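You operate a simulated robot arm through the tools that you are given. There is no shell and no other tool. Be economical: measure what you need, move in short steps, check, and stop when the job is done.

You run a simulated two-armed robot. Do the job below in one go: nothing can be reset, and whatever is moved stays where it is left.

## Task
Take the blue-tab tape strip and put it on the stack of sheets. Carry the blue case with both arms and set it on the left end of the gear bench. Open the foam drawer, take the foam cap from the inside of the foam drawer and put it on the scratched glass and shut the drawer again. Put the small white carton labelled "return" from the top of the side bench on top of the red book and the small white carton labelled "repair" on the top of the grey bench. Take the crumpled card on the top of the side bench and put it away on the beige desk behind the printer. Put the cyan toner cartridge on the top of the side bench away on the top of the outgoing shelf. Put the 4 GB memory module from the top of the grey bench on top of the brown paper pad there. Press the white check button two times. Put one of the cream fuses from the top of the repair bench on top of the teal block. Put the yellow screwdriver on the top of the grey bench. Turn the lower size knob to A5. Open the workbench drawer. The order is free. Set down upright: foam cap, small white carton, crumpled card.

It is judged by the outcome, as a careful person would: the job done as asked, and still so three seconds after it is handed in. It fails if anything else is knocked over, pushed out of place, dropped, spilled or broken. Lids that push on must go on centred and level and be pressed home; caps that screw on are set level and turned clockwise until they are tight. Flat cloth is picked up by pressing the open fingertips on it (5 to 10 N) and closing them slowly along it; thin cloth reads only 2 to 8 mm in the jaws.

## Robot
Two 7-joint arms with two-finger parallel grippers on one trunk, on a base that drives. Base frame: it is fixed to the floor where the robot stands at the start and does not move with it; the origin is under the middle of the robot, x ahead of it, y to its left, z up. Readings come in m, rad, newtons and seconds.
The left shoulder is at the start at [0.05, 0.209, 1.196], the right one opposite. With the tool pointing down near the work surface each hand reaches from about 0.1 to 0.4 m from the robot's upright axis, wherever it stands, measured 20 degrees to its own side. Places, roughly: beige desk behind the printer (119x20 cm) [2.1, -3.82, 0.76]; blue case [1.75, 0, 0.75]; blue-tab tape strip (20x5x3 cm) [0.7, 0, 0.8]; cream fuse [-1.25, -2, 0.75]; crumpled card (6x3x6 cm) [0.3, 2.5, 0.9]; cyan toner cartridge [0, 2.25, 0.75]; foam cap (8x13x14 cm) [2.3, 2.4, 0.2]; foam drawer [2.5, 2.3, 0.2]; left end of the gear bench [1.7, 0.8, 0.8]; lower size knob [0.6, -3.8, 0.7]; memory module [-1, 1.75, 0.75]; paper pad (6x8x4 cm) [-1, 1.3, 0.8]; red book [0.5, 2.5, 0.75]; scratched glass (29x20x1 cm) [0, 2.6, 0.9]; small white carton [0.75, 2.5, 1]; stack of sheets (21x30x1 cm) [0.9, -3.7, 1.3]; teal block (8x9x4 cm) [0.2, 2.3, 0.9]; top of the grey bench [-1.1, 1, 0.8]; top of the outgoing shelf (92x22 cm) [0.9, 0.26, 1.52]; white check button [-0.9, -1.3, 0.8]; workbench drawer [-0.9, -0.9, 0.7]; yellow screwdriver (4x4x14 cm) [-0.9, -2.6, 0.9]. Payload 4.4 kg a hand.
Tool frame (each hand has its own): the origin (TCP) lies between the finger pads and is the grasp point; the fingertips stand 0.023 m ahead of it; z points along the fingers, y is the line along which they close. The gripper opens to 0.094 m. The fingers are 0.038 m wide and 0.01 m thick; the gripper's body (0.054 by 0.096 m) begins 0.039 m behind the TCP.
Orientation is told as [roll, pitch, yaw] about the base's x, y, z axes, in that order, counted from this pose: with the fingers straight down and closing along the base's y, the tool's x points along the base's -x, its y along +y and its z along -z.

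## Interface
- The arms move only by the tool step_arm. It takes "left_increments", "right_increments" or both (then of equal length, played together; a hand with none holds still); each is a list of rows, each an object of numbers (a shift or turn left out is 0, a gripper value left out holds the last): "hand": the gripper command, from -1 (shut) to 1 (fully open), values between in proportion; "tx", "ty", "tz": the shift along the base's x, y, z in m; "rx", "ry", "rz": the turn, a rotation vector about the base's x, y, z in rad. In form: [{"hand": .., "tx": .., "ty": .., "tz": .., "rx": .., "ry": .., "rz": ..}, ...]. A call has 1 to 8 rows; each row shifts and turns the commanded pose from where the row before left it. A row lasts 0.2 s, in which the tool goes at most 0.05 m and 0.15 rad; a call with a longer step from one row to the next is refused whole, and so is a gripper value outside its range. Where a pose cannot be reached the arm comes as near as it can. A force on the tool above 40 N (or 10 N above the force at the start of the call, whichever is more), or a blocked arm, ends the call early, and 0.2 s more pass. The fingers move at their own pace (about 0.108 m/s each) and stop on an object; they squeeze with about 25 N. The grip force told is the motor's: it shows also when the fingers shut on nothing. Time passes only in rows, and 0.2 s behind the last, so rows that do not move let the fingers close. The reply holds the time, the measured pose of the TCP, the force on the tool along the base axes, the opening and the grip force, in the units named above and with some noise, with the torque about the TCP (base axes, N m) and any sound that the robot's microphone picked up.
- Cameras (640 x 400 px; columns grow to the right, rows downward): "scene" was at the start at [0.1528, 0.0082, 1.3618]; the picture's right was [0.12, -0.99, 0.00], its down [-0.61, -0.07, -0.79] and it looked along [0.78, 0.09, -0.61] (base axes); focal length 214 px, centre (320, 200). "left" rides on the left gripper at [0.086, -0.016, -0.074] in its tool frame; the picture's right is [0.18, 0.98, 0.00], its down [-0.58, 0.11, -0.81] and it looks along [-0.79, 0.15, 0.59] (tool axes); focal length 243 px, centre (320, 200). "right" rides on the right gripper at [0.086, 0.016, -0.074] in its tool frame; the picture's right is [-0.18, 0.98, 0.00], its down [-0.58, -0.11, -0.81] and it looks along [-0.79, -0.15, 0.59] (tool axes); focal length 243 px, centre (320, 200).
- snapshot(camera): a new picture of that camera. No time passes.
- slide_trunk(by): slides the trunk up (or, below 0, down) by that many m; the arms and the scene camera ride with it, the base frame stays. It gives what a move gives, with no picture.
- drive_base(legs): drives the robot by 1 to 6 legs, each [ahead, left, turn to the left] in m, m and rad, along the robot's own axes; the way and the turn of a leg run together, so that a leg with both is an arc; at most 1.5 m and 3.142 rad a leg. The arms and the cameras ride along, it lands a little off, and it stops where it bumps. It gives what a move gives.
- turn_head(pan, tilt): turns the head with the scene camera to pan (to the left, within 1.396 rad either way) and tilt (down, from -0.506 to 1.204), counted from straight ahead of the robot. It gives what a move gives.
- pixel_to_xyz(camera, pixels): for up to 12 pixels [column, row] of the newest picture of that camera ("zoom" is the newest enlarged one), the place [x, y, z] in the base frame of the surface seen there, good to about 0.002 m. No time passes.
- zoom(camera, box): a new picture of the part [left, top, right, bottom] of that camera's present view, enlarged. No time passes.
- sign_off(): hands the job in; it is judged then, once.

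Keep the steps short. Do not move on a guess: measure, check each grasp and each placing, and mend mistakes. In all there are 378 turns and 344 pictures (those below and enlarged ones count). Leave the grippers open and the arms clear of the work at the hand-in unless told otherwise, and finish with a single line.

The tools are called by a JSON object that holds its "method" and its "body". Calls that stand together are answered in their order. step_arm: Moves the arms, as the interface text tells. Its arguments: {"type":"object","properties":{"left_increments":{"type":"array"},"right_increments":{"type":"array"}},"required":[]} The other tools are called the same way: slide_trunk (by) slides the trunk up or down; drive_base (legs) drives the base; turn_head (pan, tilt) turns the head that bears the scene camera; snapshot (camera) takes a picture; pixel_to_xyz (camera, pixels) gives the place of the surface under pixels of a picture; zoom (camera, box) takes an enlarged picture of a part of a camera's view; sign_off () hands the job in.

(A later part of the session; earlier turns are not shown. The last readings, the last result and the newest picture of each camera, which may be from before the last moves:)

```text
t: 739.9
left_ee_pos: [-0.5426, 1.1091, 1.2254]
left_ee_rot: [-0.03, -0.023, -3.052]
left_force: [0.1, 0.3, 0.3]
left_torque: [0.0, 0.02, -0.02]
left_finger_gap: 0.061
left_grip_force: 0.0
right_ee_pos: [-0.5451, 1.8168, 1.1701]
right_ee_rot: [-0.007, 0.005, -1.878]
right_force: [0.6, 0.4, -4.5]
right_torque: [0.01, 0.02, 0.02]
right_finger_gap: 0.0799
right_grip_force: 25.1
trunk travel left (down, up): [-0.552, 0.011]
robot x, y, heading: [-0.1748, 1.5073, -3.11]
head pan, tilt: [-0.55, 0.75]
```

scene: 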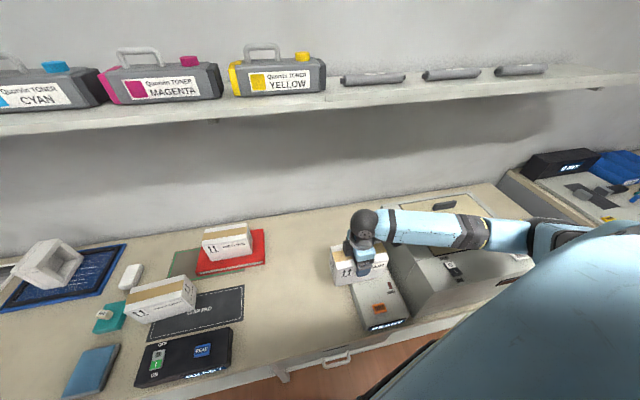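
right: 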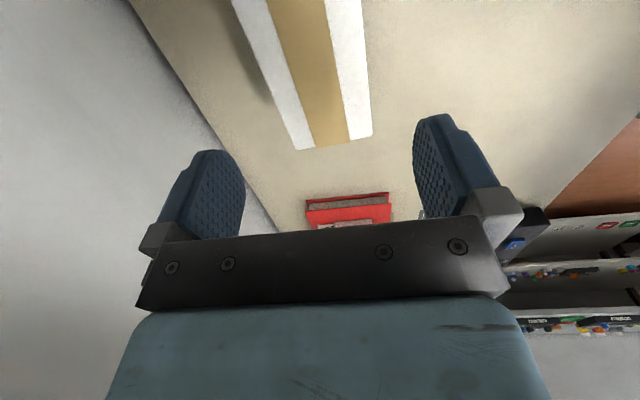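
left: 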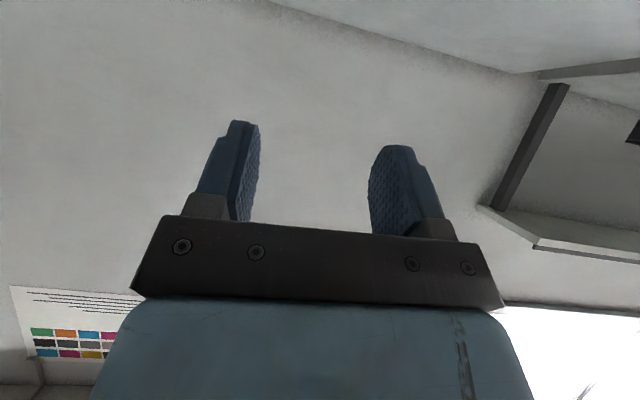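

{"method": "drive_base", "body": {"legs": [[0.05, 0.87, -0.03]]}}

{"method": "turn_head", "body": {"pan": -0.2, "tilt": 0.85}}

{"method": "snapshot", "body": {"camera": "scene"}}

{"method": "pixel_to_xyz", "body": {"camera": "scene", "pixels": [[320, 200], [300, 200], [340, 200], [320, 230], [280, 215], [360, 220]]}}

```text
t: 747.9
left_ee_pos: [-0.5871, 0.2445, 1.2245]
left_ee_rot: [-0.029, -0.024, -3.072]
left_force: [0.3, 0.0, 0.2]
left_torque: [0.03, 0.0, -0.02]
left_finger_gap: 0.0612
left_grip_force: 0.1
right_ee_pos: [-0.5743, 0.9521, 1.1714]
right_ee_rot: [-0.007, 0.006, -1.901]
right_force: [1.0, 0.1, -2.9]
right_torque: [0.0, 0.01, -0.03]
right_finger_gap: 0.0799
right_grip_force: 24.6
trunk travel left (down, up): [-0.552, 0.011]
robot x, y, heading: [-0.2123, 0.6325, -3.135]
head pan, tilt: [-0.55, 0.75]
```

```text
t: 748.8
left_ee_pos: [-0.5864, 0.2444, 1.225]
left_ee_rot: [-0.03, -0.025, -3.07]
left_force: [-0.8, 0.2, 0.1]
left_torque: [0.0, -0.02, 0.04]
left_finger_gap: 0.0612
left_grip_force: 0.0
right_ee_pos: [-0.5735, 0.9515, 1.171]
right_ee_rot: [-0.005, 0.006, -1.898]
right_force: [0.5, 1.0, -3.2]
right_torque: [0.01, 0.02, 0.0]
right_finger_gap: 0.0798
right_grip_force: 25.5
trunk travel left (down, up): [-0.552, 0.011]
robot x, y, heading: [-0.2081, 0.6358, -3.132]
head pan, tilt: [-0.201, 0.85]
```

```text
102 pictures are left
```

scene: 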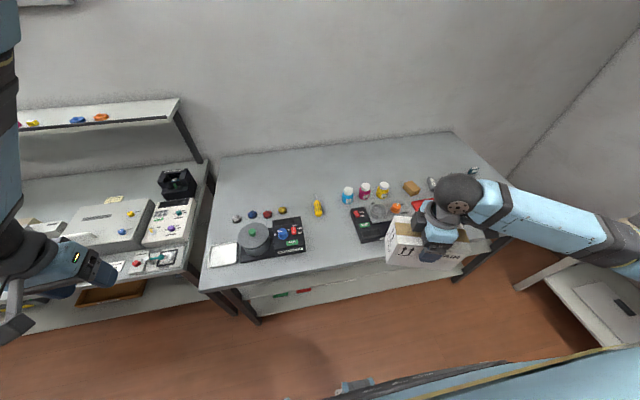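

```text
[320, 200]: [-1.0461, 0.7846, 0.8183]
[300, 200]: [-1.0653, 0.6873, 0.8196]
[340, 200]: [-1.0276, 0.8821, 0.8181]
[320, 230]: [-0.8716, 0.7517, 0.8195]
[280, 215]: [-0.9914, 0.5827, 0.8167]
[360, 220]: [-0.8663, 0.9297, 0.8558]
```

Free gap between washer and shaker: y 0.68–0.90, x −0.75…−0.93. Carton goes to (−0.82, 0.785), long side along y.

{"method": "step_arm", "body": {"right_increments": [{"tx": -0.035, "ty": -0.0237, "rz": 0.048}, {"tx": -0.035, "ty": -0.0237, "rz": 0.048}, {"tx": -0.035, "ty": -0.0237, "rz": 0.048}, {"tx": -0.035, "ty": -0.0237, "rz": 0.048}, {"tx": -0.035, "ty": -0.0237, "rz": 0.048}, {"tx": -0.035, "ty": -0.0237, "rz": 0.048}, {"tx": -0.037, "ty": -0.0237, "rz": 0.042}, {}]}}

{"method": "slide_trunk", "body": {"by": -0.22}}

{"method": "snapshot", "body": {"camera": "scene"}}

```text
t: 750.6
left_ee_pos: [-0.5871, 0.2451, 1.2249]
left_ee_rot: [-0.03, -0.024, -3.072]
left_force: [-1.1, -0.6, -0.1]
left_torque: [-0.04, 0.0, 0.01]
left_finger_gap: 0.0612
left_grip_force: 0.0
right_ee_pos: [-0.8212, 0.789, 1.1714]
right_ee_rot: [-0.005, 0.006, -1.568]
right_force: [0.3, -0.2, -3.5]
right_torque: [-0.03, 0.03, 0.05]
right_finger_gap: 0.0801
right_grip_force: 25.2
trunk travel left (down, up): [-0.552, 0.011]
robot x, y, heading: [-0.2126, 0.6363, -3.135]
head pan, tilt: [-0.201, 0.85]
```

```text
t: 752.9
left_ee_pos: [-0.5868, 0.2439, 1.0051]
left_ee_rot: [-0.029, -0.023, -3.07]
left_force: [0.7, 0.1, 0.3]
left_torque: [-0.01, -0.02, -0.02]
left_finger_gap: 0.0612
left_grip_force: 0.0
right_ee_pos: [-0.822, 0.7887, 0.9508]
right_ee_rot: [-0.006, 0.007, -1.569]
right_force: [0.3, 0.1, -2.8]
right_torque: [-0.02, 0.0, 0.02]
right_finger_gap: 0.08
right_grip_force: 25.1
trunk travel left (down, up): [-0.332, 0.231]
robot x, y, heading: [-0.2115, 0.6342, -3.137]
head pan, tilt: [-0.201, 0.85]
```

```text
101 pictures are left
```

scene: 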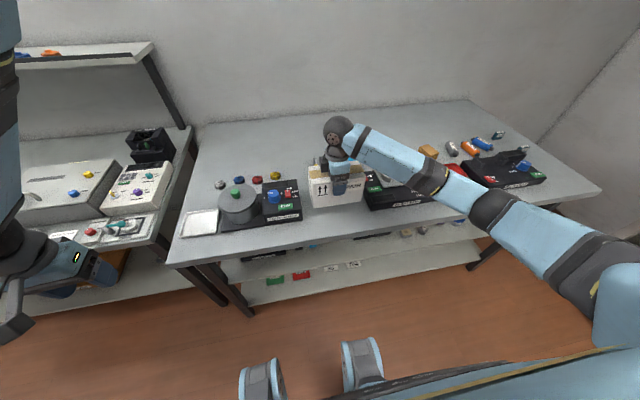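

{"method": "zoom", "body": {"camera": "scene", "box": [260, 130, 420, 230]}}

{"method": "pixel_to_xyz", "body": {"camera": "zoom", "pixels": [[165, 280], [165, 330], [200, 310], [400, 280], [420, 240], [410, 320], [215, 300], [395, 295]]}}

```text
4.00 times, centred on (340, 180) of scene
```

zoom: 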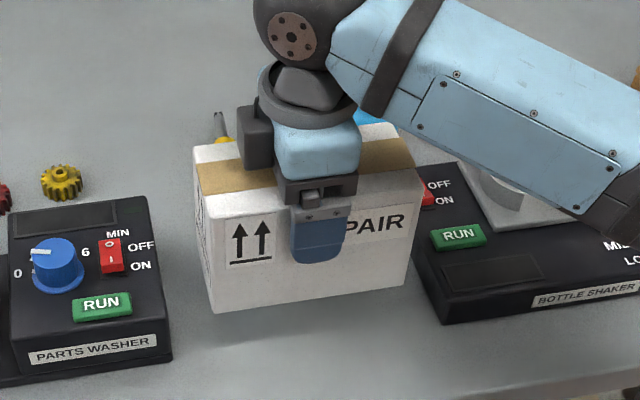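

```text
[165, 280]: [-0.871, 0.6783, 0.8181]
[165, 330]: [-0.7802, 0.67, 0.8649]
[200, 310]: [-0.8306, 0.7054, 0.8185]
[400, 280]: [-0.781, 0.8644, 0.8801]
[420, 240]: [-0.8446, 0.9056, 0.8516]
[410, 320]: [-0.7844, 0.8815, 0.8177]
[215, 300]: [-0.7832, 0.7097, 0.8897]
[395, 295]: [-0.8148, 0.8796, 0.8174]
```

Clear on both sides. Lower to contact and release.

{"method": "step_arm", "body": {"right_increments": [{"tz": -0.03}, {"tz": -0.015}, {"tz": -0.004}, {"tz": -0.003}, {"tz": -0.002}, {}]}}

```text
t: 754.3
left_ee_pos: [-0.585, 0.2443, 1.0063]
left_ee_rot: [-0.032, -0.025, -3.07]
left_force: [-0.2, 0.6, -0.5]
left_torque: [0.0, 0.0, 0.02]
left_finger_gap: 0.0613
left_grip_force: 0.0
right_ee_pos: [-0.8211, 0.7893, 0.9002]
right_ee_rot: [-0.009, 0.004, -1.571]
right_force: [-0.5, 2.3, 15.2]
right_torque: [0.64, -0.67, 0.13]
right_finger_gap: 0.0798
right_grip_force: 25.0
trunk travel left (down, up): [-0.332, 0.231]
robot x, y, heading: [-0.2096, 0.6338, -3.134]
head pan, tilt: [-0.201, 0.85]
```

{"method": "step_arm", "body": {"right_increments": [{"tz": -0.001}, {"hand": 1}, {}, {"tz": 0.03}, {"tz": 0.045}, {"tz": 0.045}, {"tz": 0.03}]}}

{"method": "zoom", "body": {"camera": "scene", "box": [240, 110, 440, 240]}}

{"method": "drive_base", "body": {"legs": [[0, -0.75, 0]]}}

{"method": "snapshot", "body": {"camera": "scene"}}

```text
t: 755.9
left_ee_pos: [-0.5866, 0.2446, 1.0042]
left_ee_rot: [-0.03, -0.024, -3.07]
left_force: [0.4, -0.6, -0.1]
left_torque: [-0.01, -0.01, 0.0]
left_finger_gap: 0.0612
left_grip_force: 0.1
right_ee_pos: [-0.821, 0.7874, 1.0475]
right_ee_rot: [-0.006, 0.006, -1.569]
right_force: [-0.4, -0.1, -0.3]
right_torque: [0.01, 0.0, -0.02]
right_finger_gap: 0.0937
right_grip_force: 0.1
trunk travel left (down, up): [-0.332, 0.231]
robot x, y, heading: [-0.2095, 0.6337, -3.134]
head pan, tilt: [-0.201, 0.85]
```

```text
3.08 times, centred on (340, 175) of scene
```

zoom: 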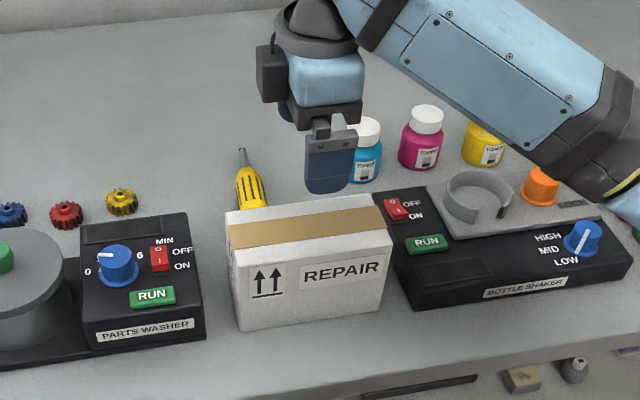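

```text
t: 762.9
left_ee_pos: [-0.5934, 0.9987, 1.0048]
left_ee_rot: [-0.03, -0.023, -3.077]
left_force: [-0.6, -0.1, -0.6]
left_torque: [-0.02, -0.02, -0.02]
left_finger_gap: 0.0612
left_grip_force: 0.1
right_ee_pos: [-0.8227, 1.5429, 1.0468]
right_ee_rot: [-0.005, 0.006, -1.577]
right_force: [1.1, 0.2, -0.1]
right_torque: [-0.01, -0.02, -0.01]
right_finger_gap: 0.094
right_grip_force: 0.1
trunk travel left (down, up): [-0.332, 0.231]
robot x, y, heading: [-0.2135, 1.385, 3.138]
head pan, tilt: [-0.201, 0.85]
```

```text
98 pictures are left
```

scene: 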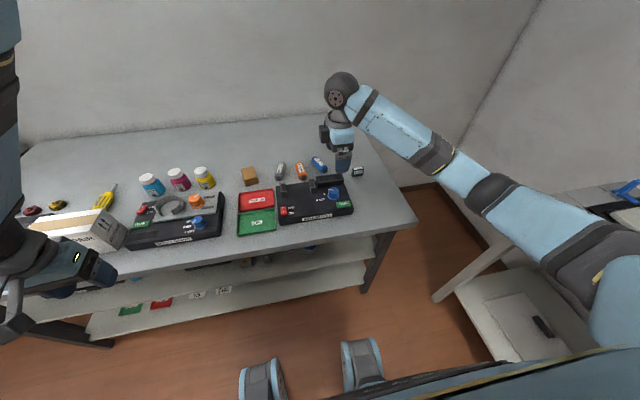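

REPAIR stands well. Now reach for the 4 GB module: drive a bit closer and move the right hand above (−1.079, 1.655).

{"method": "drive_base", "body": {"legs": [[0.12, 0, 0]]}}

{"method": "step_arm", "body": {"right_increments": [{"tx": -0.028, "ty": 0.022, "hand": -0.2}, {"tx": -0.028, "ty": 0.022}, {"tx": -0.028, "ty": 0.022}, {"tx": -0.028, "ty": 0.022}, {"tx": -0.024, "ty": 0.022}, {}]}}

{"method": "snapshot", "body": {"camera": "right"}}

{"method": "zoom", "body": {"camera": "scene", "box": [270, 60, 430, 190]}}

```text
t: 764.1
left_ee_pos: [-0.7103, 1.0005, 1.005]
left_ee_rot: [-0.03, -0.024, -3.08]
left_force: [0.8, 0.2, -0.6]
left_torque: [0.03, 0.03, -0.01]
left_finger_gap: 0.061
left_grip_force: 0.0
right_ee_pos: [-0.9402, 1.545, 1.0464]
right_ee_rot: [-0.006, 0.005, -1.578]
right_force: [0.7, 0.0, 0.4]
right_torque: [-0.02, 0.0, -0.02]
right_finger_gap: 0.0939
right_grip_force: 0.2
trunk travel left (down, up): [-0.332, 0.231]
robot x, y, heading: [-0.3284, 1.3858, 3.146]
head pan, tilt: [-0.201, 0.85]
```

```text
t: 765.5
left_ee_pos: [-0.7092, 0.9996, 1.0043]
left_ee_rot: [-0.031, -0.026, -3.08]
left_force: [-0.4, 0.1, -0.1]
left_torque: [0.01, 0.05, -0.02]
left_finger_gap: 0.0609
left_grip_force: 0.1
right_ee_pos: [-1.0771, 1.6591, 1.0487]
right_ee_rot: [-0.008, 0.007, -1.58]
right_force: [0.1, -0.1, 0.1]
right_torque: [-0.03, 0.0, -0.02]
right_finger_gap: 0.0375
right_grip_force: 0.1
trunk travel left (down, up): [-0.332, 0.231]
robot x, y, heading: [-0.3286, 1.3832, 3.145]
head pan, tilt: [-0.201, 0.85]
```

```text
97 pictures are left
```

right: 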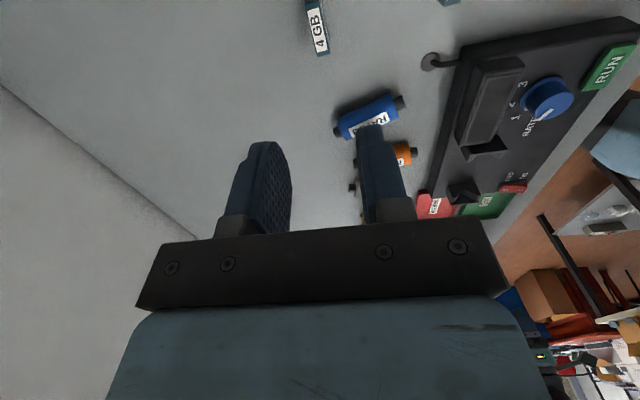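

```text
3.08 times, centred on (350, 125) of scene
```

zoom: 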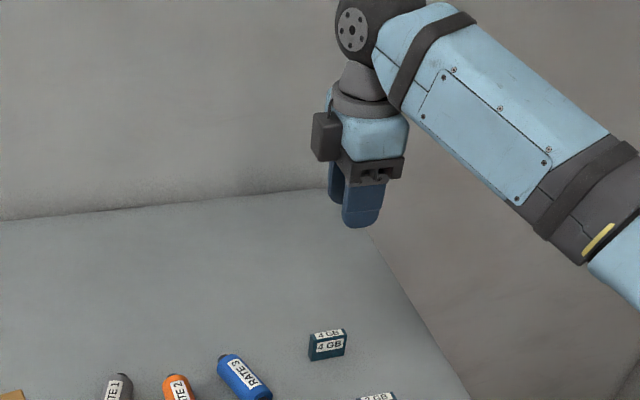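

{"method": "pixel_to_xyz", "body": {"camera": "right", "pixels": [[316, 30], [310, 8], [322, 50], [308, 30], [326, 30], [313, 45]]}}

{"method": "step_arm", "body": {"right_increments": [{"tz": -0.04}, {"tz": -0.04}, {"tz": -0.03}, {}]}}

{"method": "snapshot", "body": {"camera": "right"}}

```text
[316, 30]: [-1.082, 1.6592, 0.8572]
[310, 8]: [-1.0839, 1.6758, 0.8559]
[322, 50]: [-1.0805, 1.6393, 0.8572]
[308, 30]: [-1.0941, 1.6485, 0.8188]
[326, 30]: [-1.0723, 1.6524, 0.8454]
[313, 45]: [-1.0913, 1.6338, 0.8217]
```

```text
t: 766.5
left_ee_pos: [-0.7099, 0.9989, 1.0053]
left_ee_rot: [-0.031, -0.025, -3.081]
left_force: [-0.9, 0.2, -0.1]
left_torque: [0.02, 0.0, 0.03]
left_finger_gap: 0.0612
left_grip_force: 0.0
right_ee_pos: [-1.0764, 1.6573, 0.9404]
right_ee_rot: [-0.006, 0.006, -1.577]
right_force: [-0.8, 0.7, -0.4]
right_torque: [0.01, -0.02, -0.04]
right_finger_gap: 0.0376
right_grip_force: 0.1
trunk travel left (down, up): [-0.332, 0.231]
robot x, y, heading: [-0.3315, 1.3829, 3.14]
head pan, tilt: [-0.201, 0.85]
```

```text
95 pictures are left
```

right: 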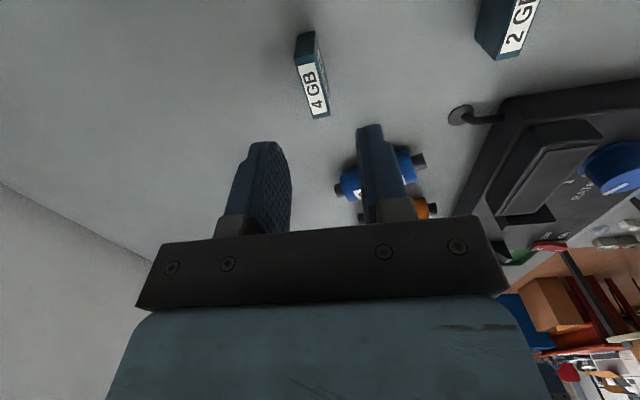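

{"method": "step_arm", "body": {"right_increments": [{"tx": -0.005, "tz": -0.03}, {"tz": -0.04}, {"tz": -0.022}, {"hand": -1}, {}, {}, {"tz": 0.03}, {"tz": 0.04}]}}

{"method": "snapshot", "body": {"camera": "right"}}

```text
t: 768.3
left_ee_pos: [-0.709, 0.9992, 1.0054]
left_ee_rot: [-0.031, -0.027, -3.08]
left_force: [0.5, 0.1, 0.0]
left_torque: [0.02, -0.01, 0.02]
left_finger_gap: 0.0614
left_grip_force: 0.0
right_ee_pos: [-1.0803, 1.6545, 0.9189]
right_ee_rot: [-0.006, 0.005, -1.578]
right_force: [0.2, 0.8, -0.7]
right_torque: [0.02, 0.03, 0.0]
right_finger_gap: 0.0128
right_grip_force: 25.4
trunk travel left (down, up): [-0.332, 0.231]
robot x, y, heading: [-0.3317, 1.3821, 3.142]
head pan, tilt: [-0.201, 0.85]
```

```text
94 pictures are left
```

right: 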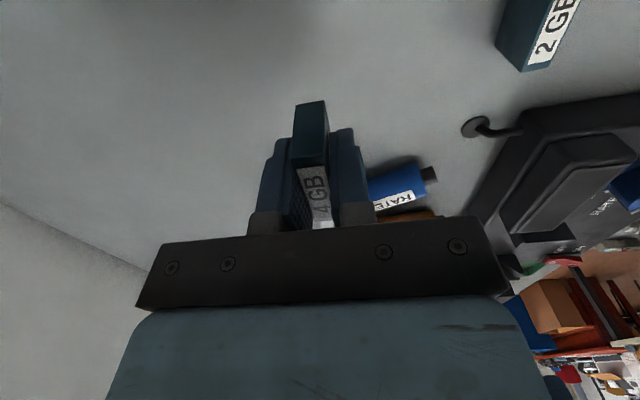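

Module held. Raise and strafe left 0.4 to bring it over the pad.

{"method": "step_arm", "body": {"right_increments": [{"tz": 0.04}, {"tz": 0.04}, {"tx": 0.03}, {"tx": 0.03}]}}

{"method": "drive_base", "body": {"legs": [[0, 0.4, 0]]}}

{"method": "zoom", "body": {"camera": "scene", "box": [270, 80, 430, 210]}}

{"method": "snapshot", "body": {"camera": "right"}}

```text
t: 769.3
left_ee_pos: [-0.7091, 0.9997, 1.0045]
left_ee_rot: [-0.03, -0.024, -3.08]
left_force: [-0.8, 0.3, 0.3]
left_torque: [-0.01, 0.01, 0.02]
left_finger_gap: 0.0614
left_grip_force: 0.1
right_ee_pos: [-1.0191, 1.6541, 0.9953]
right_ee_rot: [-0.003, 0.005, -1.579]
right_force: [-0.1, 0.1, 0.2]
right_torque: [-0.02, 0.0, 0.02]
right_finger_gap: 0.0129
right_grip_force: 24.9
trunk travel left (down, up): [-0.332, 0.231]
robot x, y, heading: [-0.3309, 1.3857, 3.143]
head pan, tilt: [-0.201, 0.85]
```

```text
t: 773.3
left_ee_pos: [-0.7079, 0.6065, 1.0055]
left_ee_rot: [-0.03, -0.025, -3.076]
left_force: [0.2, -0.4, 0.0]
left_torque: [0.0, -0.04, 0.01]
left_finger_gap: 0.0613
left_grip_force: 0.1
right_ee_pos: [-1.0221, 1.2596, 0.9931]
right_ee_rot: [-0.003, 0.004, -1.573]
right_force: [-0.4, -0.2, 0.5]
right_torque: [0.0, 0.0, -0.02]
right_finger_gap: 0.0127
right_grip_force: 25.5
trunk travel left (down, up): [-0.332, 0.231]
robot x, y, heading: [-0.3312, 0.9958, -3.138]
head pan, tilt: [-0.201, 0.85]
```

```text
3.08 times, centred on (350, 145) of scene
```

zoom: 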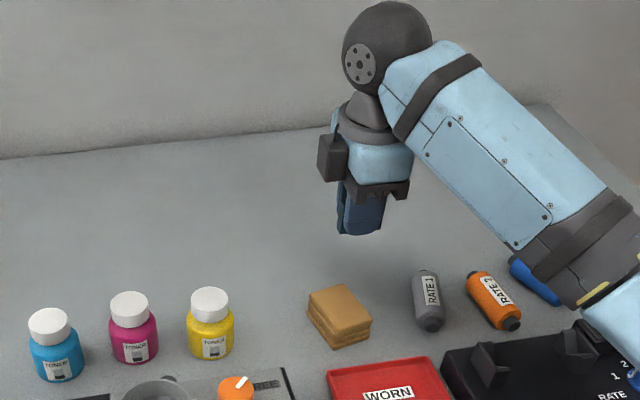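

```text
92 pictures are left
```

right: 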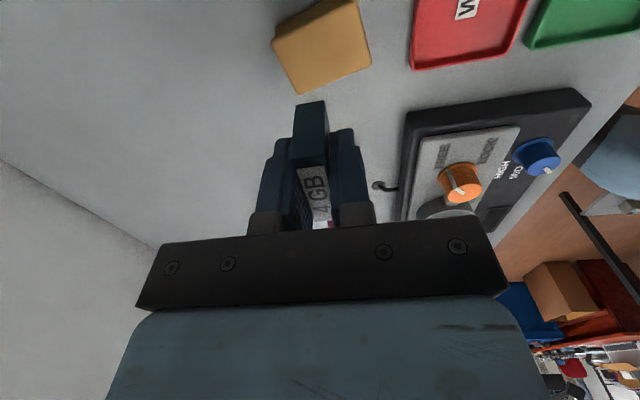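

{"method": "pixel_to_xyz", "body": {"camera": "right", "pixels": [[322, 45], [278, 42], [355, 5], [366, 62], [300, 88]]}}

```text
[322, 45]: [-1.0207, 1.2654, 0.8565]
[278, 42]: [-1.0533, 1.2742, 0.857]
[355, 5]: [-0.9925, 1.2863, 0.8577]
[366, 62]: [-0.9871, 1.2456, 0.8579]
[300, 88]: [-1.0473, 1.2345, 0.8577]
```

Aligned with the pad centre (−1.020, 1.260). Lower to contact.

{"method": "step_arm", "body": {"right_increments": [{"tz": -0.04}, {"tz": -0.04}, {"tz": -0.018}, {"tz": -0.004}, {"tz": -0.003}, {"tz": -0.002}, {}]}}

```text
t: 774.9
left_ee_pos: [-0.7069, 0.6054, 1.0046]
left_ee_rot: [-0.029, -0.026, -3.076]
left_force: [0.0, 0.4, -0.8]
left_torque: [-0.04, 0.02, 0.01]
left_finger_gap: 0.061
left_grip_force: 0.0
right_ee_pos: [-1.0206, 1.2603, 0.8874]
right_ee_rot: [-0.004, 0.007, -1.572]
right_force: [0.1, -0.1, 0.8]
right_torque: [-0.01, 0.0, -0.02]
right_finger_gap: 0.0132
right_grip_force: 25.2
trunk travel left (down, up): [-0.332, 0.231]
robot x, y, heading: [-0.3308, 0.9957, -3.136]
head pan, tilt: [-0.201, 0.85]
```

{"method": "step_arm", "body": {"right_increments": [{"tz": -0.002}, {"tz": -0.0015}, {}]}}

```text
t: 775.7
left_ee_pos: [-0.7079, 0.6058, 1.005]
left_ee_rot: [-0.029, -0.025, -3.075]
left_force: [0.3, 0.9, 0.4]
left_torque: [0.01, -0.02, 0.0]
left_finger_gap: 0.061
left_grip_force: 0.0
right_ee_pos: [-1.022, 1.2587, 0.8833]
right_ee_rot: [-0.006, 0.005, -1.572]
right_force: [-0.2, 0.3, -0.9]
right_torque: [-0.03, -0.04, -0.01]
right_finger_gap: 0.0134
right_grip_force: 24.8
trunk travel left (down, up): [-0.332, 0.231]
robot x, y, heading: [-0.3285, 0.9961, -3.139]
head pan, tilt: [-0.201, 0.85]
```

{"method": "zoom", "body": {"camera": "scene", "box": [300, 130, 400, 210]}}

{"method": "step_arm", "body": {"right_increments": [{"tz": -0.002}, {"tz": -0.002}, {}]}}

```text
5.00 times, centred on (350, 170) of scene
```

zoom: 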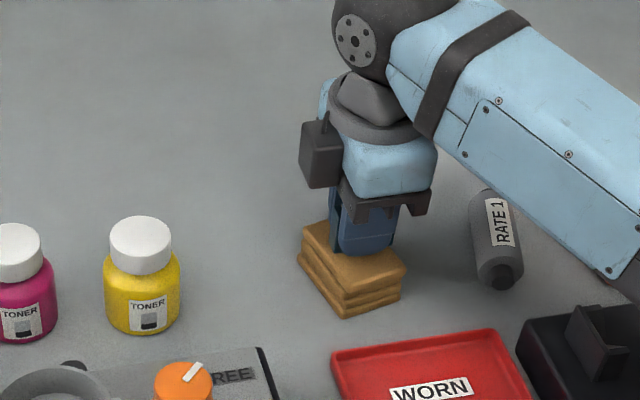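

```text
t: 776.5
left_ee_pos: [-0.7059, 0.6062, 1.0056]
left_ee_rot: [-0.03, -0.026, -3.075]
left_force: [0.3, -0.1, 0.2]
left_torque: [0.02, 0.0, 0.03]
left_finger_gap: 0.0609
left_grip_force: 0.0
right_ee_pos: [-1.0211, 1.2574, 0.882]
right_ee_rot: [-0.009, 0.007, -1.571]
right_force: [-2.8, 3.3, 16.0]
right_torque: [0.08, 0.07, 0.01]
right_finger_gap: 0.0133
right_grip_force: 25.0
trunk travel left (down, up): [-0.332, 0.231]
robot x, y, heading: [-0.3302, 0.9942, -3.137]
head pan, tilt: [-0.201, 0.85]
```

Contact. Open just a little and rise.

{"method": "step_arm", "body": {"right_increments": [{"tz": 0.0015}, {"hand": -0.4}, {}, {"tz": 0.03}, {"tz": 0.04}, {"tz": 0.045}, {"tz": 0.045}]}}

{"method": "zoom", "body": {"camera": "scene", "box": [290, 120, 410, 210]}}

```text
t: 778.1
left_ee_pos: [-0.7076, 0.6055, 1.0053]
left_ee_rot: [-0.03, -0.025, -3.076]
left_force: [1.5, 0.0, -0.5]
left_torque: [0.02, -0.01, 0.01]
left_finger_gap: 0.0608
left_grip_force: 0.0
right_ee_pos: [-1.0197, 1.2576, 1.0405]
right_ee_rot: [-0.005, 0.005, -1.574]
right_force: [-0.6, 0.1, 0.7]
right_torque: [0.01, 0.03, -0.01]
right_finger_gap: 0.0281
right_grip_force: 0.0
trunk travel left (down, up): [-0.332, 0.231]
robot x, y, heading: [-0.3295, 0.9949, -3.139]
head pan, tilt: [-0.201, 0.85]
```

```text
4.44 times, centred on (350, 165) of scene
```

zoom: 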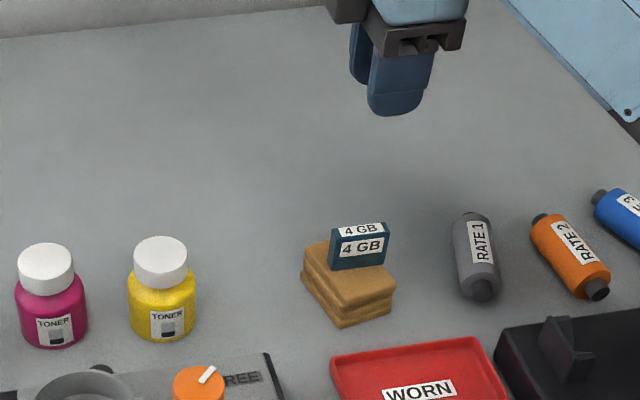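

Module is on the pad. Last task: the blue case with both arms. Retract the right hand, then travel backward along the corridor to the far end (x≈2.6).

{"method": "step_arm", "body": {"right_increments": [{"tx": 0.045, "hand": 1}, {"tx": 0.045}, {"tx": 0.045}, {"tx": 0.045}, {"tx": 0.045}, {"tx": 0.045}, {"tx": 0.03, "tz": 0.03}], "left_increments": [{"hand": 1}, {}, {}, {}, {}, {}, {}]}}

{"method": "drive_base", "body": {"legs": [[-0.05, -0.52, 0]]}}

{"method": "drive_base", "body": {"legs": [[-1.45, 0, 0], [-1.4, 0, 0]]}}

{"method": "turn_head", "body": {"pan": 1.0, "tilt": 0.5}}

{"method": "snapshot", "body": {"camera": "scene"}}

```text
t: 779.7
left_ee_pos: [-0.7077, 0.6053, 1.0043]
left_ee_rot: [-0.029, -0.026, -3.075]
left_force: [0.6, 0.5, 0.5]
left_torque: [0.02, 0.02, -0.01]
left_finger_gap: 0.0942
left_grip_force: 0.0
right_ee_pos: [-0.7203, 1.2593, 1.0712]
right_ee_rot: [-0.006, 0.006, -1.573]
right_force: [-0.1, 0.8, 0.1]
right_torque: [0.01, 0.0, 0.03]
right_finger_gap: 0.0942
right_grip_force: 0.0
trunk travel left (down, up): [-0.332, 0.231]
robot x, y, heading: [-0.3326, 0.9948, -3.14]
head pan, tilt: [-0.201, 0.85]
```

```text
t: 784.8
left_ee_pos: [-0.6583, 1.12, 1.0049]
left_ee_rot: [-0.03, -0.024, -3.064]
left_force: [-0.3, -0.2, 1.2]
left_torque: [-0.02, 0.01, 0.0]
left_finger_gap: 0.0939
left_grip_force: 0.1
right_ee_pos: [-0.6778, 1.7745, 1.0715]
right_ee_rot: [-0.006, 0.006, -1.561]
right_force: [0.9, -0.3, 0.4]
right_torque: [0.01, -0.01, -0.02]
right_finger_gap: 0.0942
right_grip_force: 0.0
trunk travel left (down, up): [-0.332, 0.231]
robot x, y, heading: [-0.2831, 1.5118, -3.129]
head pan, tilt: [-0.201, 0.85]
```

```text
t: 794.0
left_ee_pos: [1.0501, 1.131, 1.0029]
left_ee_rot: [-0.025, -0.02, -3.05]
left_force: [0.1, 0.1, 0.1]
left_torque: [0.02, 0.08, 0.01]
left_finger_gap: 0.0938
left_grip_force: 0.0
right_ee_pos: [1.0163, 1.783, 1.0768]
right_ee_rot: [-0.026, -0.003, -1.547]
right_force: [0.0, -0.6, 0.4]
right_torque: [0.03, -0.01, 0.0]
right_finger_gap: 0.094
right_grip_force: 0.1
trunk travel left (down, up): [-0.332, 0.231]
robot x, y, heading: [1.415, 1.5227, -3.118]
head pan, tilt: [-0.201, 0.85]
stopped in leg 2: the robot was blocked; the commanded pose is now the measured one
```

```text
t: 795.4
left_ee_pos: [1.0465, 1.1307, 1.0023]
left_ee_rot: [-0.026, -0.013, -3.054]
left_force: [0.4, 0.2, 0.0]
left_torque: [0.0, 0.0, -0.01]
left_finger_gap: 0.0937
left_grip_force: 0.1
right_ee_pos: [1.0157, 1.7838, 1.074]
right_ee_rot: [-0.019, -0.001, -1.553]
right_force: [-0.2, 0.1, 0.1]
right_torque: [0.05, 0.0, -0.01]
right_finger_gap: 0.0941
right_grip_force: 0.1
trunk travel left (down, up): [-0.332, 0.231]
robot x, y, heading: [1.4267, 1.5226, -3.12]
head pan, tilt: [1.0, 0.499]
```

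```text
89 pictures are left
```

scene: 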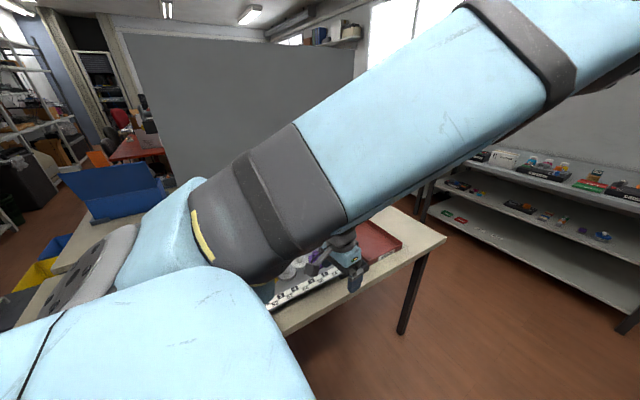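

Blocked at x 1.42 — maybe my left elbow against something on the gear bench. Raise the trunk and look down on it.

{"method": "slide_trunk", "body": {"by": 0.22}}

{"method": "turn_head", "body": {"pan": 1.39, "tilt": 0.8}}

{"method": "snapshot", "body": {"camera": "scene"}}

{"method": "snapshot", "body": {"camera": "left"}}

```text
t: 797.8
left_ee_pos: [1.0519, 1.1307, 1.2253]
left_ee_rot: [-0.03, -0.025, -3.056]
left_force: [-0.1, 0.8, -0.2]
left_torque: [0.03, -0.02, 0.03]
left_finger_gap: 0.0942
left_grip_force: 0.0
right_ee_pos: [1.0235, 1.7829, 1.2988]
right_ee_rot: [-0.028, 0.005, -1.555]
right_force: [-0.3, 0.1, 0.0]
right_torque: [0.01, 0.03, 0.02]
right_finger_gap: 0.094
right_grip_force: 0.1
trunk travel left (down, up): [-0.552, 0.011]
robot x, y, heading: [1.4265, 1.5252, -3.122]
head pan, tilt: [1.0, 0.499]
```

```text
t: 798.6
left_ee_pos: [1.0533, 1.1295, 1.2261]
left_ee_rot: [-0.031, -0.024, -3.056]
left_force: [0.6, 0.1, 0.4]
left_torque: [-0.03, 0.0, -0.01]
left_finger_gap: 0.0943
left_grip_force: 0.0
right_ee_pos: [1.0238, 1.7839, 1.2997]
right_ee_rot: [-0.027, 0.003, -1.554]
right_force: [-1.2, 0.1, -0.2]
right_torque: [-0.01, 0.01, 0.01]
right_finger_gap: 0.0942
right_grip_force: 0.1
trunk travel left (down, up): [-0.552, 0.011]
robot x, y, heading: [1.4237, 1.5224, -3.119]
head pan, tilt: [1.389, 0.799]
```

```text
88 pictures are left
```

scene: 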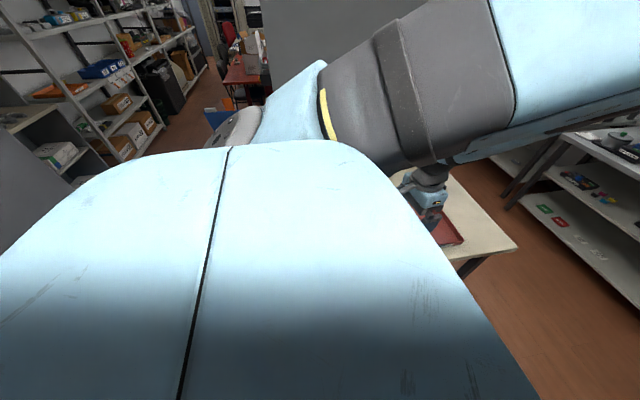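

```text
87 pictures are left
```

left: 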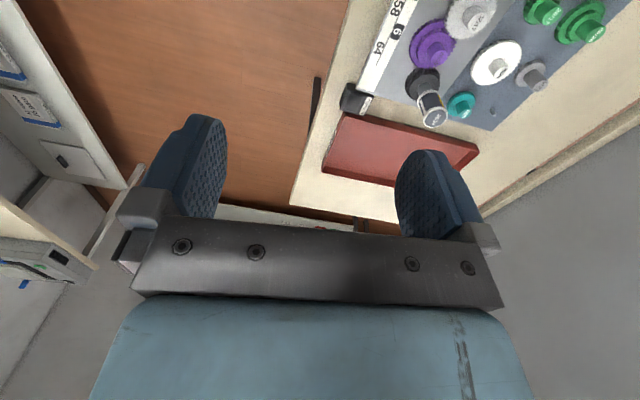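

Probably the right elbow met the dryer; it is higher now. Continue backward.

{"method": "drive_base", "body": {"legs": [[-1.2, 0.08, 0]]}}

{"method": "turn_head", "body": {"pan": 0.9, "tilt": 0.6}}

{"method": "snapshot", "body": {"camera": "scene"}}

```text
t: 804.9
left_ee_pos: [2.2808, 1.0709, 1.2252]
left_ee_rot: [-0.029, -0.024, -3.086]
left_force: [-0.2, -0.6, -1.2]
left_torque: [0.05, 0.0, -0.01]
left_finger_gap: 0.0939
left_grip_force: 0.0
right_ee_pos: [2.2713, 1.7234, 1.2991]
right_ee_rot: [-0.029, 0.005, -1.585]
right_force: [0.0, 0.3, -0.5]
right_torque: [-0.02, 0.01, -0.01]
right_finger_gap: 0.0941
right_grip_force: 0.0
trunk travel left (down, up): [-0.552, 0.011]
robot x, y, heading: [2.6645, 1.4556, 3.135]
head pan, tilt: [1.389, 0.799]
```

```text
t: 805.8
left_ee_pos: [2.2814, 1.0707, 1.2243]
left_ee_rot: [-0.03, -0.024, -3.084]
left_force: [-0.8, 0.1, -0.4]
left_torque: [0.0, 0.02, 0.01]
left_finger_gap: 0.0943
left_grip_force: 0.1
right_ee_pos: [2.2717, 1.7245, 1.2985]
right_ee_rot: [-0.028, 0.003, -1.58]
right_force: [-0.2, 0.1, 0.4]
right_torque: [-0.03, 0.04, 0.0]
right_finger_gap: 0.094
right_grip_force: 0.0
trunk travel left (down, up): [-0.552, 0.011]
robot x, y, heading: [2.6662, 1.4558, 3.133]
head pan, tilt: [0.901, 0.6]
```

```text
86 pictures are left
```

scene: 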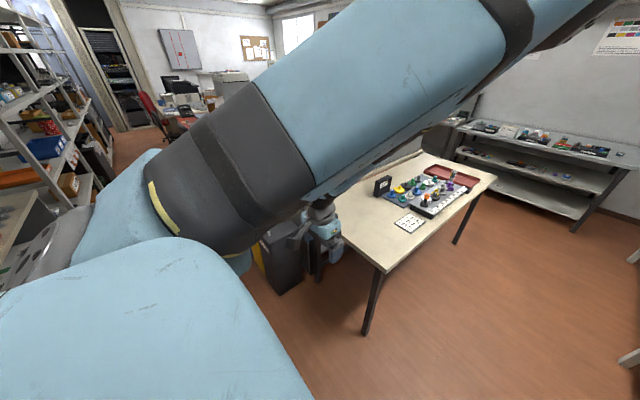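

{"method": "pixel_to_xyz", "body": {"camera": "scene", "pixels": [[20, 215], [60, 190], [75, 160], [40, 150], [290, 280], [265, 250], [375, 270], [495, 178], [420, 155], [130, 130]]}}

{"method": "turn_head", "body": {"pan": 1.39, "tilt": 0.4}}

{"method": "snapshot", "body": {"camera": "scene"}}

```text
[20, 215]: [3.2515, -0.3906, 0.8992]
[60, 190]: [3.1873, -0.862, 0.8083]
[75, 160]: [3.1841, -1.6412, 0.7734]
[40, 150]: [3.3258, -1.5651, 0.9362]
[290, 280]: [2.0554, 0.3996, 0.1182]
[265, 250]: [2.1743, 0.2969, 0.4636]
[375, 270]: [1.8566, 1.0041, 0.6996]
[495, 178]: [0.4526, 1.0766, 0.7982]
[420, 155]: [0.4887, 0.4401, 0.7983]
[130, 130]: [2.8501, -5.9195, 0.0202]
```

```text
t: 806.8
left_ee_pos: [2.2822, 1.0694, 1.2254]
left_ee_rot: [-0.03, -0.024, -3.085]
left_force: [0.4, -0.3, -0.2]
left_torque: [0.01, 0.0, 0.06]
left_finger_gap: 0.0939
left_grip_force: 0.1
right_ee_pos: [2.2714, 1.7244, 1.2988]
right_ee_rot: [-0.027, 0.002, -1.585]
right_force: [0.2, 0.0, -0.3]
right_torque: [0.01, 0.0, 0.01]
right_finger_gap: 0.0939
right_grip_force: 0.0
trunk travel left (down, up): [-0.552, 0.011]
robot x, y, heading: [2.6613, 1.4582, 3.131]
head pan, tilt: [1.389, 0.4]
```

```text
85 pictures are left
```

scene: 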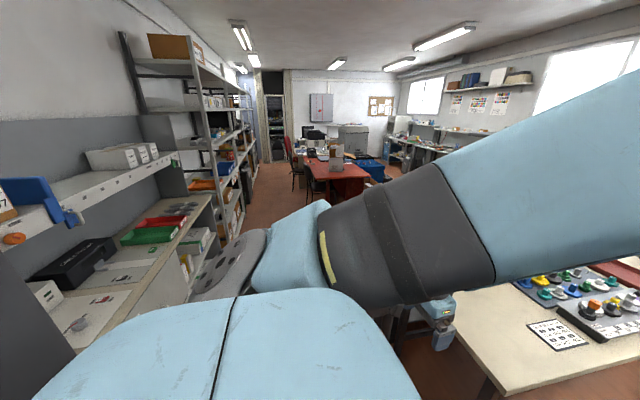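

Room is fine (cabinets at x ≥3.1). Strafe left to y≈0.05 to face the case.

{"method": "drive_base", "body": {"legs": [[0, 1.4, 0]]}}

{"method": "turn_head", "body": {"pan": 0.0, "tilt": 0.75}}

{"method": "snapshot", "body": {"camera": "scene"}}

```text
t: 819.2
left_ee_pos: [2.2586, -0.3243, 1.2246]
left_ee_rot: [-0.029, -0.025, -3.095]
left_force: [0.7, 0.5, -0.2]
left_torque: [-0.02, 0.01, -0.01]
left_finger_gap: 0.094
left_grip_force: 0.0
right_ee_pos: [2.2566, 0.3289, 1.2983]
right_ee_rot: [-0.027, 0.002, -1.592]
right_force: [-0.3, 0.0, 0.3]
right_torque: [0.0, -0.04, 0.0]
right_finger_gap: 0.0942
right_grip_force: 0.0
trunk travel left (down, up): [-0.552, 0.011]
robot x, y, heading: [2.644, 0.0557, 3.132]
head pan, tilt: [1.389, 0.4]
```

```text
t: 820.7
left_ee_pos: [2.2597, -0.3246, 1.2258]
left_ee_rot: [-0.029, -0.025, -3.095]
left_force: [0.3, 0.2, 0.4]
left_torque: [0.01, 0.04, -0.02]
left_finger_gap: 0.0941
left_grip_force: 0.0
right_ee_pos: [2.2566, 0.3291, 1.2991]
right_ee_rot: [-0.027, 0.004, -1.593]
right_force: [-0.4, -0.7, -0.9]
right_torque: [0.02, 0.0, 0.01]
right_finger_gap: 0.094
right_grip_force: 0.0
trunk travel left (down, up): [-0.552, 0.011]
robot x, y, heading: [2.6466, 0.0536, 3.122]
head pan, tilt: [0.0, 0.75]
```

```text
84 pictures are left
```

scene: 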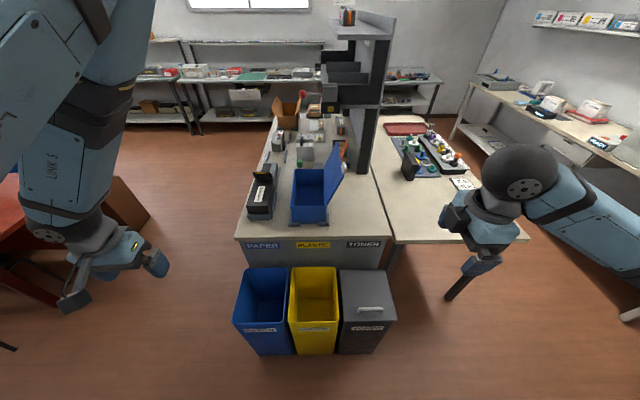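

{"method": "pixel_to_xyz", "body": {"camera": "scene", "pixels": [[238, 236], [388, 238], [235, 320], [390, 325], [110, 250], [150, 215], [20, 240], [170, 300], [200, 200], [345, 150], [292, 222], [327, 222]]}}

{"method": "zoom", "body": {"camera": "scene", "box": [230, 120, 400, 250]}}

{"method": "pixel_to_xyz", "body": {"camera": "zoom", "pixels": [[230, 280], [365, 280], [255, 190], [345, 190], [300, 190], [380, 100], [420, 75], [240, 350], [365, 350], [385, 300], [420, 130], [150, 260]]}}

```text
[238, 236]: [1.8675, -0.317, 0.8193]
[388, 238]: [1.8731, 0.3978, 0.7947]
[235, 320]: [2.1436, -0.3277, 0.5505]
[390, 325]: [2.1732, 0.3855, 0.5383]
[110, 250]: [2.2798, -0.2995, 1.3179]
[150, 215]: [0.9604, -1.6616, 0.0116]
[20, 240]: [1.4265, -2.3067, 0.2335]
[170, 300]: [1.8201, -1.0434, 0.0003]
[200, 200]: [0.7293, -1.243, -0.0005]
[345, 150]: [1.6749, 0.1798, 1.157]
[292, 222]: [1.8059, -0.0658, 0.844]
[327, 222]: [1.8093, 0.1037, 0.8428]
```

```text
3.08 times, centred on (315, 185) of scene
```

zoom: 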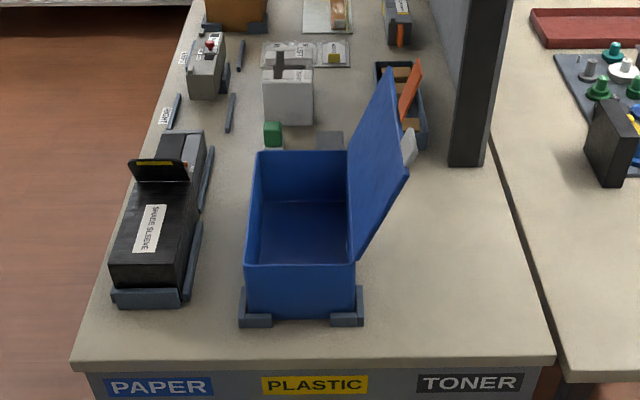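

```text
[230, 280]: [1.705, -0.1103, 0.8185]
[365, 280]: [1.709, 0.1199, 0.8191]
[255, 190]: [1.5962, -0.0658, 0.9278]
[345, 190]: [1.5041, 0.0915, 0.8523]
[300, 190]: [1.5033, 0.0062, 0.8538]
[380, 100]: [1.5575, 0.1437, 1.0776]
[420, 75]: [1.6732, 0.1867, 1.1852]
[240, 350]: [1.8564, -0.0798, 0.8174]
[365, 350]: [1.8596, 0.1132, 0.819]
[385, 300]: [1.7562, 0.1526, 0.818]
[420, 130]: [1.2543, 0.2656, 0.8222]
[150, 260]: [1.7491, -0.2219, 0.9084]
```

The case is an open box (x 1.48–1.80, y −0.085…0.105, walls to z≈0.93, lid leaning to +y). Bins block the bench end, so I take it from the −y side: left and right hands on its two end walls. Drive there.

{"method": "drive_base", "body": {"legs": [[0, 0.85, 0]]}}

{"method": "drive_base", "body": {"legs": [[1.0, 0, 0]]}}

{"method": "drive_base", "body": {"legs": [[0, 0, -1.56]]}}

{"method": "snapshot", "body": {"camera": "scene"}}

```text
t: 828.4
left_ee_pos: [2.253, -1.162, 1.225]
left_ee_rot: [-0.03, -0.024, -3.084]
left_force: [-0.4, 0.6, -0.8]
left_torque: [0.01, -0.03, 0.03]
left_finger_gap: 0.094
left_grip_force: 0.0
right_ee_pos: [2.2439, -0.508, 1.2987]
right_ee_rot: [-0.028, 0.003, -1.582]
right_force: [0.4, 1.6, -0.5]
right_torque: [0.04, -0.02, 0.04]
right_finger_gap: 0.0941
right_grip_force: 0.0
trunk travel left (down, up): [-0.552, 0.011]
robot x, y, heading: [2.6369, -0.7792, 3.132]
head pan, tilt: [0.0, 0.75]
```

```text
t: 833.6
left_ee_pos: [1.268, -1.1553, 1.2248]
left_ee_rot: [-0.03, -0.023, -3.084]
left_force: [0.7, 0.5, 0.3]
left_torque: [-0.02, -0.01, 0.01]
left_finger_gap: 0.0942
left_grip_force: 0.1
right_ee_pos: [1.2556, -0.5018, 1.2987]
right_ee_rot: [-0.026, 0.005, -1.582]
right_force: [-0.9, -0.2, 0.2]
right_torque: [0.03, 0.03, -0.01]
right_finger_gap: 0.0938
right_grip_force: 0.0
trunk travel left (down, up): [-0.552, 0.011]
robot x, y, heading: [1.6476, -0.7695, 3.134]
head pan, tilt: [0.0, 0.75]
```

```text
t: 837.8
left_ee_pos: [1.2616, -0.3935, 1.225]
left_ee_rot: [-0.03, -0.026, 1.635]
left_force: [-0.2, 0.9, 0.0]
left_torque: [0.01, -0.01, -0.02]
left_finger_gap: 0.0936
left_grip_force: 0.0
right_ee_pos: [1.9155, -0.3774, 1.2982]
right_ee_rot: [-0.028, 0.005, 3.139]
right_force: [-0.9, 0.4, -0.6]
right_torque: [0.0, 0.03, 0.01]
right_finger_gap: 0.0938
right_grip_force: 0.2
trunk travel left (down, up): [-0.552, 0.011]
robot x, y, heading: [1.6489, -0.7732, 1.575]
head pan, tilt: [0.0, 0.75]
```

```text
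82 pictures are left
```

scene: 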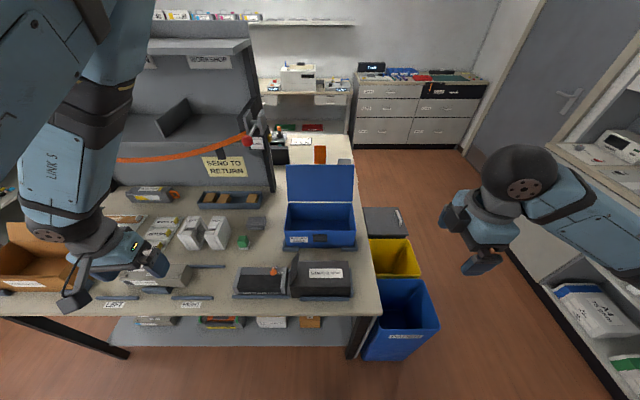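

{"method": "zoom", "body": {"camera": "scene", "box": [260, 150, 380, 260]}}

{"method": "pixel_to_xyz", "body": {"camera": "zoom", "pixels": [[94, 290], [100, 205], [350, 285], [345, 200], [230, 330], [95, 345], [345, 340], [120, 65], [335, 60], [330, 200], [115, 205], [220, 240]]}}

```text
3.64 times, centred on (320, 205) of scene
```

zoom: 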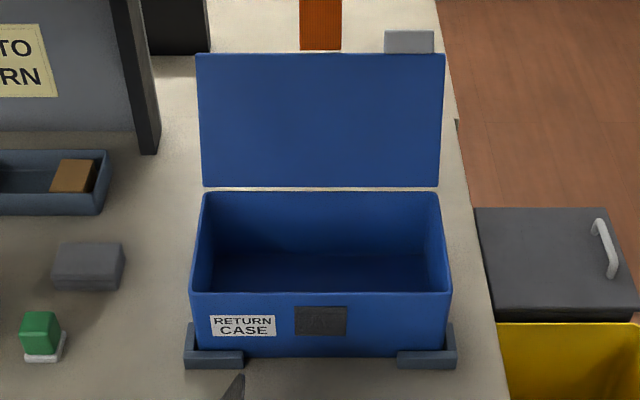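

```text
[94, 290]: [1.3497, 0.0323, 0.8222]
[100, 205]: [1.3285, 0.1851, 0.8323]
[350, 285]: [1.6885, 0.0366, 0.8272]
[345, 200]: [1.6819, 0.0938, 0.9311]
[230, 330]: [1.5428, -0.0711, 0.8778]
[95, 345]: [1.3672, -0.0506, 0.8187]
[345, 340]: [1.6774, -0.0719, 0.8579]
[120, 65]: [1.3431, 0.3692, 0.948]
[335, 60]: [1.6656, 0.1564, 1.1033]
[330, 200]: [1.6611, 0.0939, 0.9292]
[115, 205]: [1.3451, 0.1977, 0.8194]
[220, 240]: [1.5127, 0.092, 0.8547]
```

{"method": "pixel_to_xyz", "body": {"camera": "zoom", "pixels": [[197, 245], [203, 200], [192, 290], [445, 245], [438, 200], [450, 290], [320, 292], [320, 350], [210, 250], [430, 250], [320, 192], [190, 350]]}}

{"method": "drive_base", "body": {"legs": [[0.1, 0.0, 0]]}}

```text
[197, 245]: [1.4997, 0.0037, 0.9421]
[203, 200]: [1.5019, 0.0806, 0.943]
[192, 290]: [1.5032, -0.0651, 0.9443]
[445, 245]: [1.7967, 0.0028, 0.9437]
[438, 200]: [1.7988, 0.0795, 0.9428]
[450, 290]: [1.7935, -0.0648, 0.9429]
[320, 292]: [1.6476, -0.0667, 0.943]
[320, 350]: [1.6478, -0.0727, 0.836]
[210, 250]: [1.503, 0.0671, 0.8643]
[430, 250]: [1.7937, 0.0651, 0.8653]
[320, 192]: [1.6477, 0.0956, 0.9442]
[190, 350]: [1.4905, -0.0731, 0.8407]
```

```text
t: 838.9
left_ee_pos: [1.2608, -0.2996, 1.2253]
left_ee_rot: [-0.03, -0.026, 1.637]
left_force: [0.2, -0.2, 0.2]
left_torque: [-0.02, -0.02, 0.02]
left_finger_gap: 0.0939
left_grip_force: 0.1
right_ee_pos: [1.9148, -0.2818, 1.3004]
right_ee_rot: [-0.031, 0.004, 3.139]
right_force: [-0.1, -0.3, 0.0]
right_torque: [0.0, -0.02, 0.0]
right_finger_gap: 0.0942
right_grip_force: 0.2
trunk travel left (down, up): [-0.552, 0.011]
robot x, y, heading: [1.6469, -0.6742, 1.574]
head pan, tilt: [0.0, 0.75]
```

Rim: left wall x 1.500, right wall x 1.797, top z 0.943, mid y 0.014. Bring both hands over the end walls (natural yaw, closing along x).

{"method": "step_arm", "body": {"left_increments": [{"ty": 0.045}, {"ty": 0.045}, {"ty": 0.045}, {"ty": 0.04, "tx": 0.02}, {"ty": 0.035, "tx": 0.03}, {"ty": 0.035, "tx": 0.03}, {"ty": 0.035, "tx": 0.03}, {"ty": 0.033, "tx": 0.03}], "right_increments": [{"ty": 0.037, "tx": -0.014, "rz": -0.145}, {"ty": 0.037, "tx": -0.014, "rz": -0.145}, {"ty": 0.037, "tx": -0.014, "rz": -0.145}, {"ty": 0.037, "tx": -0.014, "rz": -0.145}, {"ty": 0.037, "tx": -0.014, "rz": -0.145}, {"ty": 0.037, "tx": -0.014, "rz": -0.145}, {"ty": 0.037, "tx": -0.014, "rz": -0.145}, {"ty": 0.037, "tx": -0.02, "rz": -0.145}]}}

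{"method": "step_arm", "body": {"left_increments": [{"tx": 0.03}, {"tx": 0.04}, {}, {}], "right_increments": [{"rz": -0.145}, {"rz": -0.145}, {"rz": -0.12}, {}]}}

{"method": "snapshot", "body": {"camera": "scene"}}

```text
t: 840.7
left_ee_pos: [1.3649, 0.0355, 1.2183]
left_ee_rot: [-0.036, -0.024, 1.638]
left_force: [-0.6, -0.7, 0.0]
left_torque: [-0.02, -0.01, 0.0]
left_finger_gap: 0.0942
left_grip_force: 0.0
left hand out of reach, approached as far as the arm can: row 5, 6, 7, 8
right_ee_pos: [1.7884, 0.0155, 1.2999]
right_ee_rot: [-0.033, 0.007, 1.979]
right_force: [-0.2, 0.6, -0.5]
right_torque: [-0.02, -0.01, -0.02]
right_finger_gap: 0.094
right_grip_force: 0.1
trunk travel left (down, up): [-0.552, 0.011]
robot x, y, heading: [1.6475, -0.6735, 1.574]
head pan, tilt: [0.0, 0.75]
```

```text
t: 841.0
left_ee_pos: [1.3659, 0.0382, 1.2191]
left_ee_rot: [-0.027, -0.02, 1.643]
left_force: [0.3, -0.8, -0.1]
left_torque: [-0.02, 0.02, 0.01]
left_finger_gap: 0.0941
left_grip_force: 0.1
left hand out of reach, approached as far as the arm can: row 1
right_ee_pos: [1.7939, 0.015, 1.2992]
right_ee_rot: [-0.032, 0.003, 1.911]
right_force: [1.0, -0.6, -0.4]
right_torque: [-0.03, -0.03, -0.05]
right_finger_gap: 0.0941
right_grip_force: 0.1
trunk travel left (down, up): [-0.552, 0.011]
robot x, y, heading: [1.6487, -0.6749, 1.578]
head pan, tilt: [0.0, 0.75]
stopped in row 1 (left hand): the force on the tool passed its limit at 49 N (the readings are from after the stop); the commanded pose is now the measured one
```

```text
80 pictures are left
```

scene: 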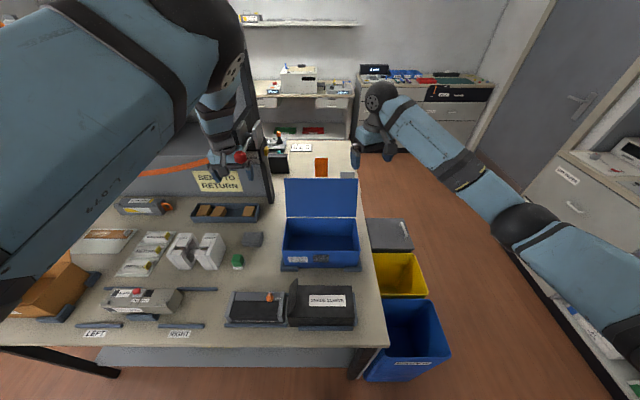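

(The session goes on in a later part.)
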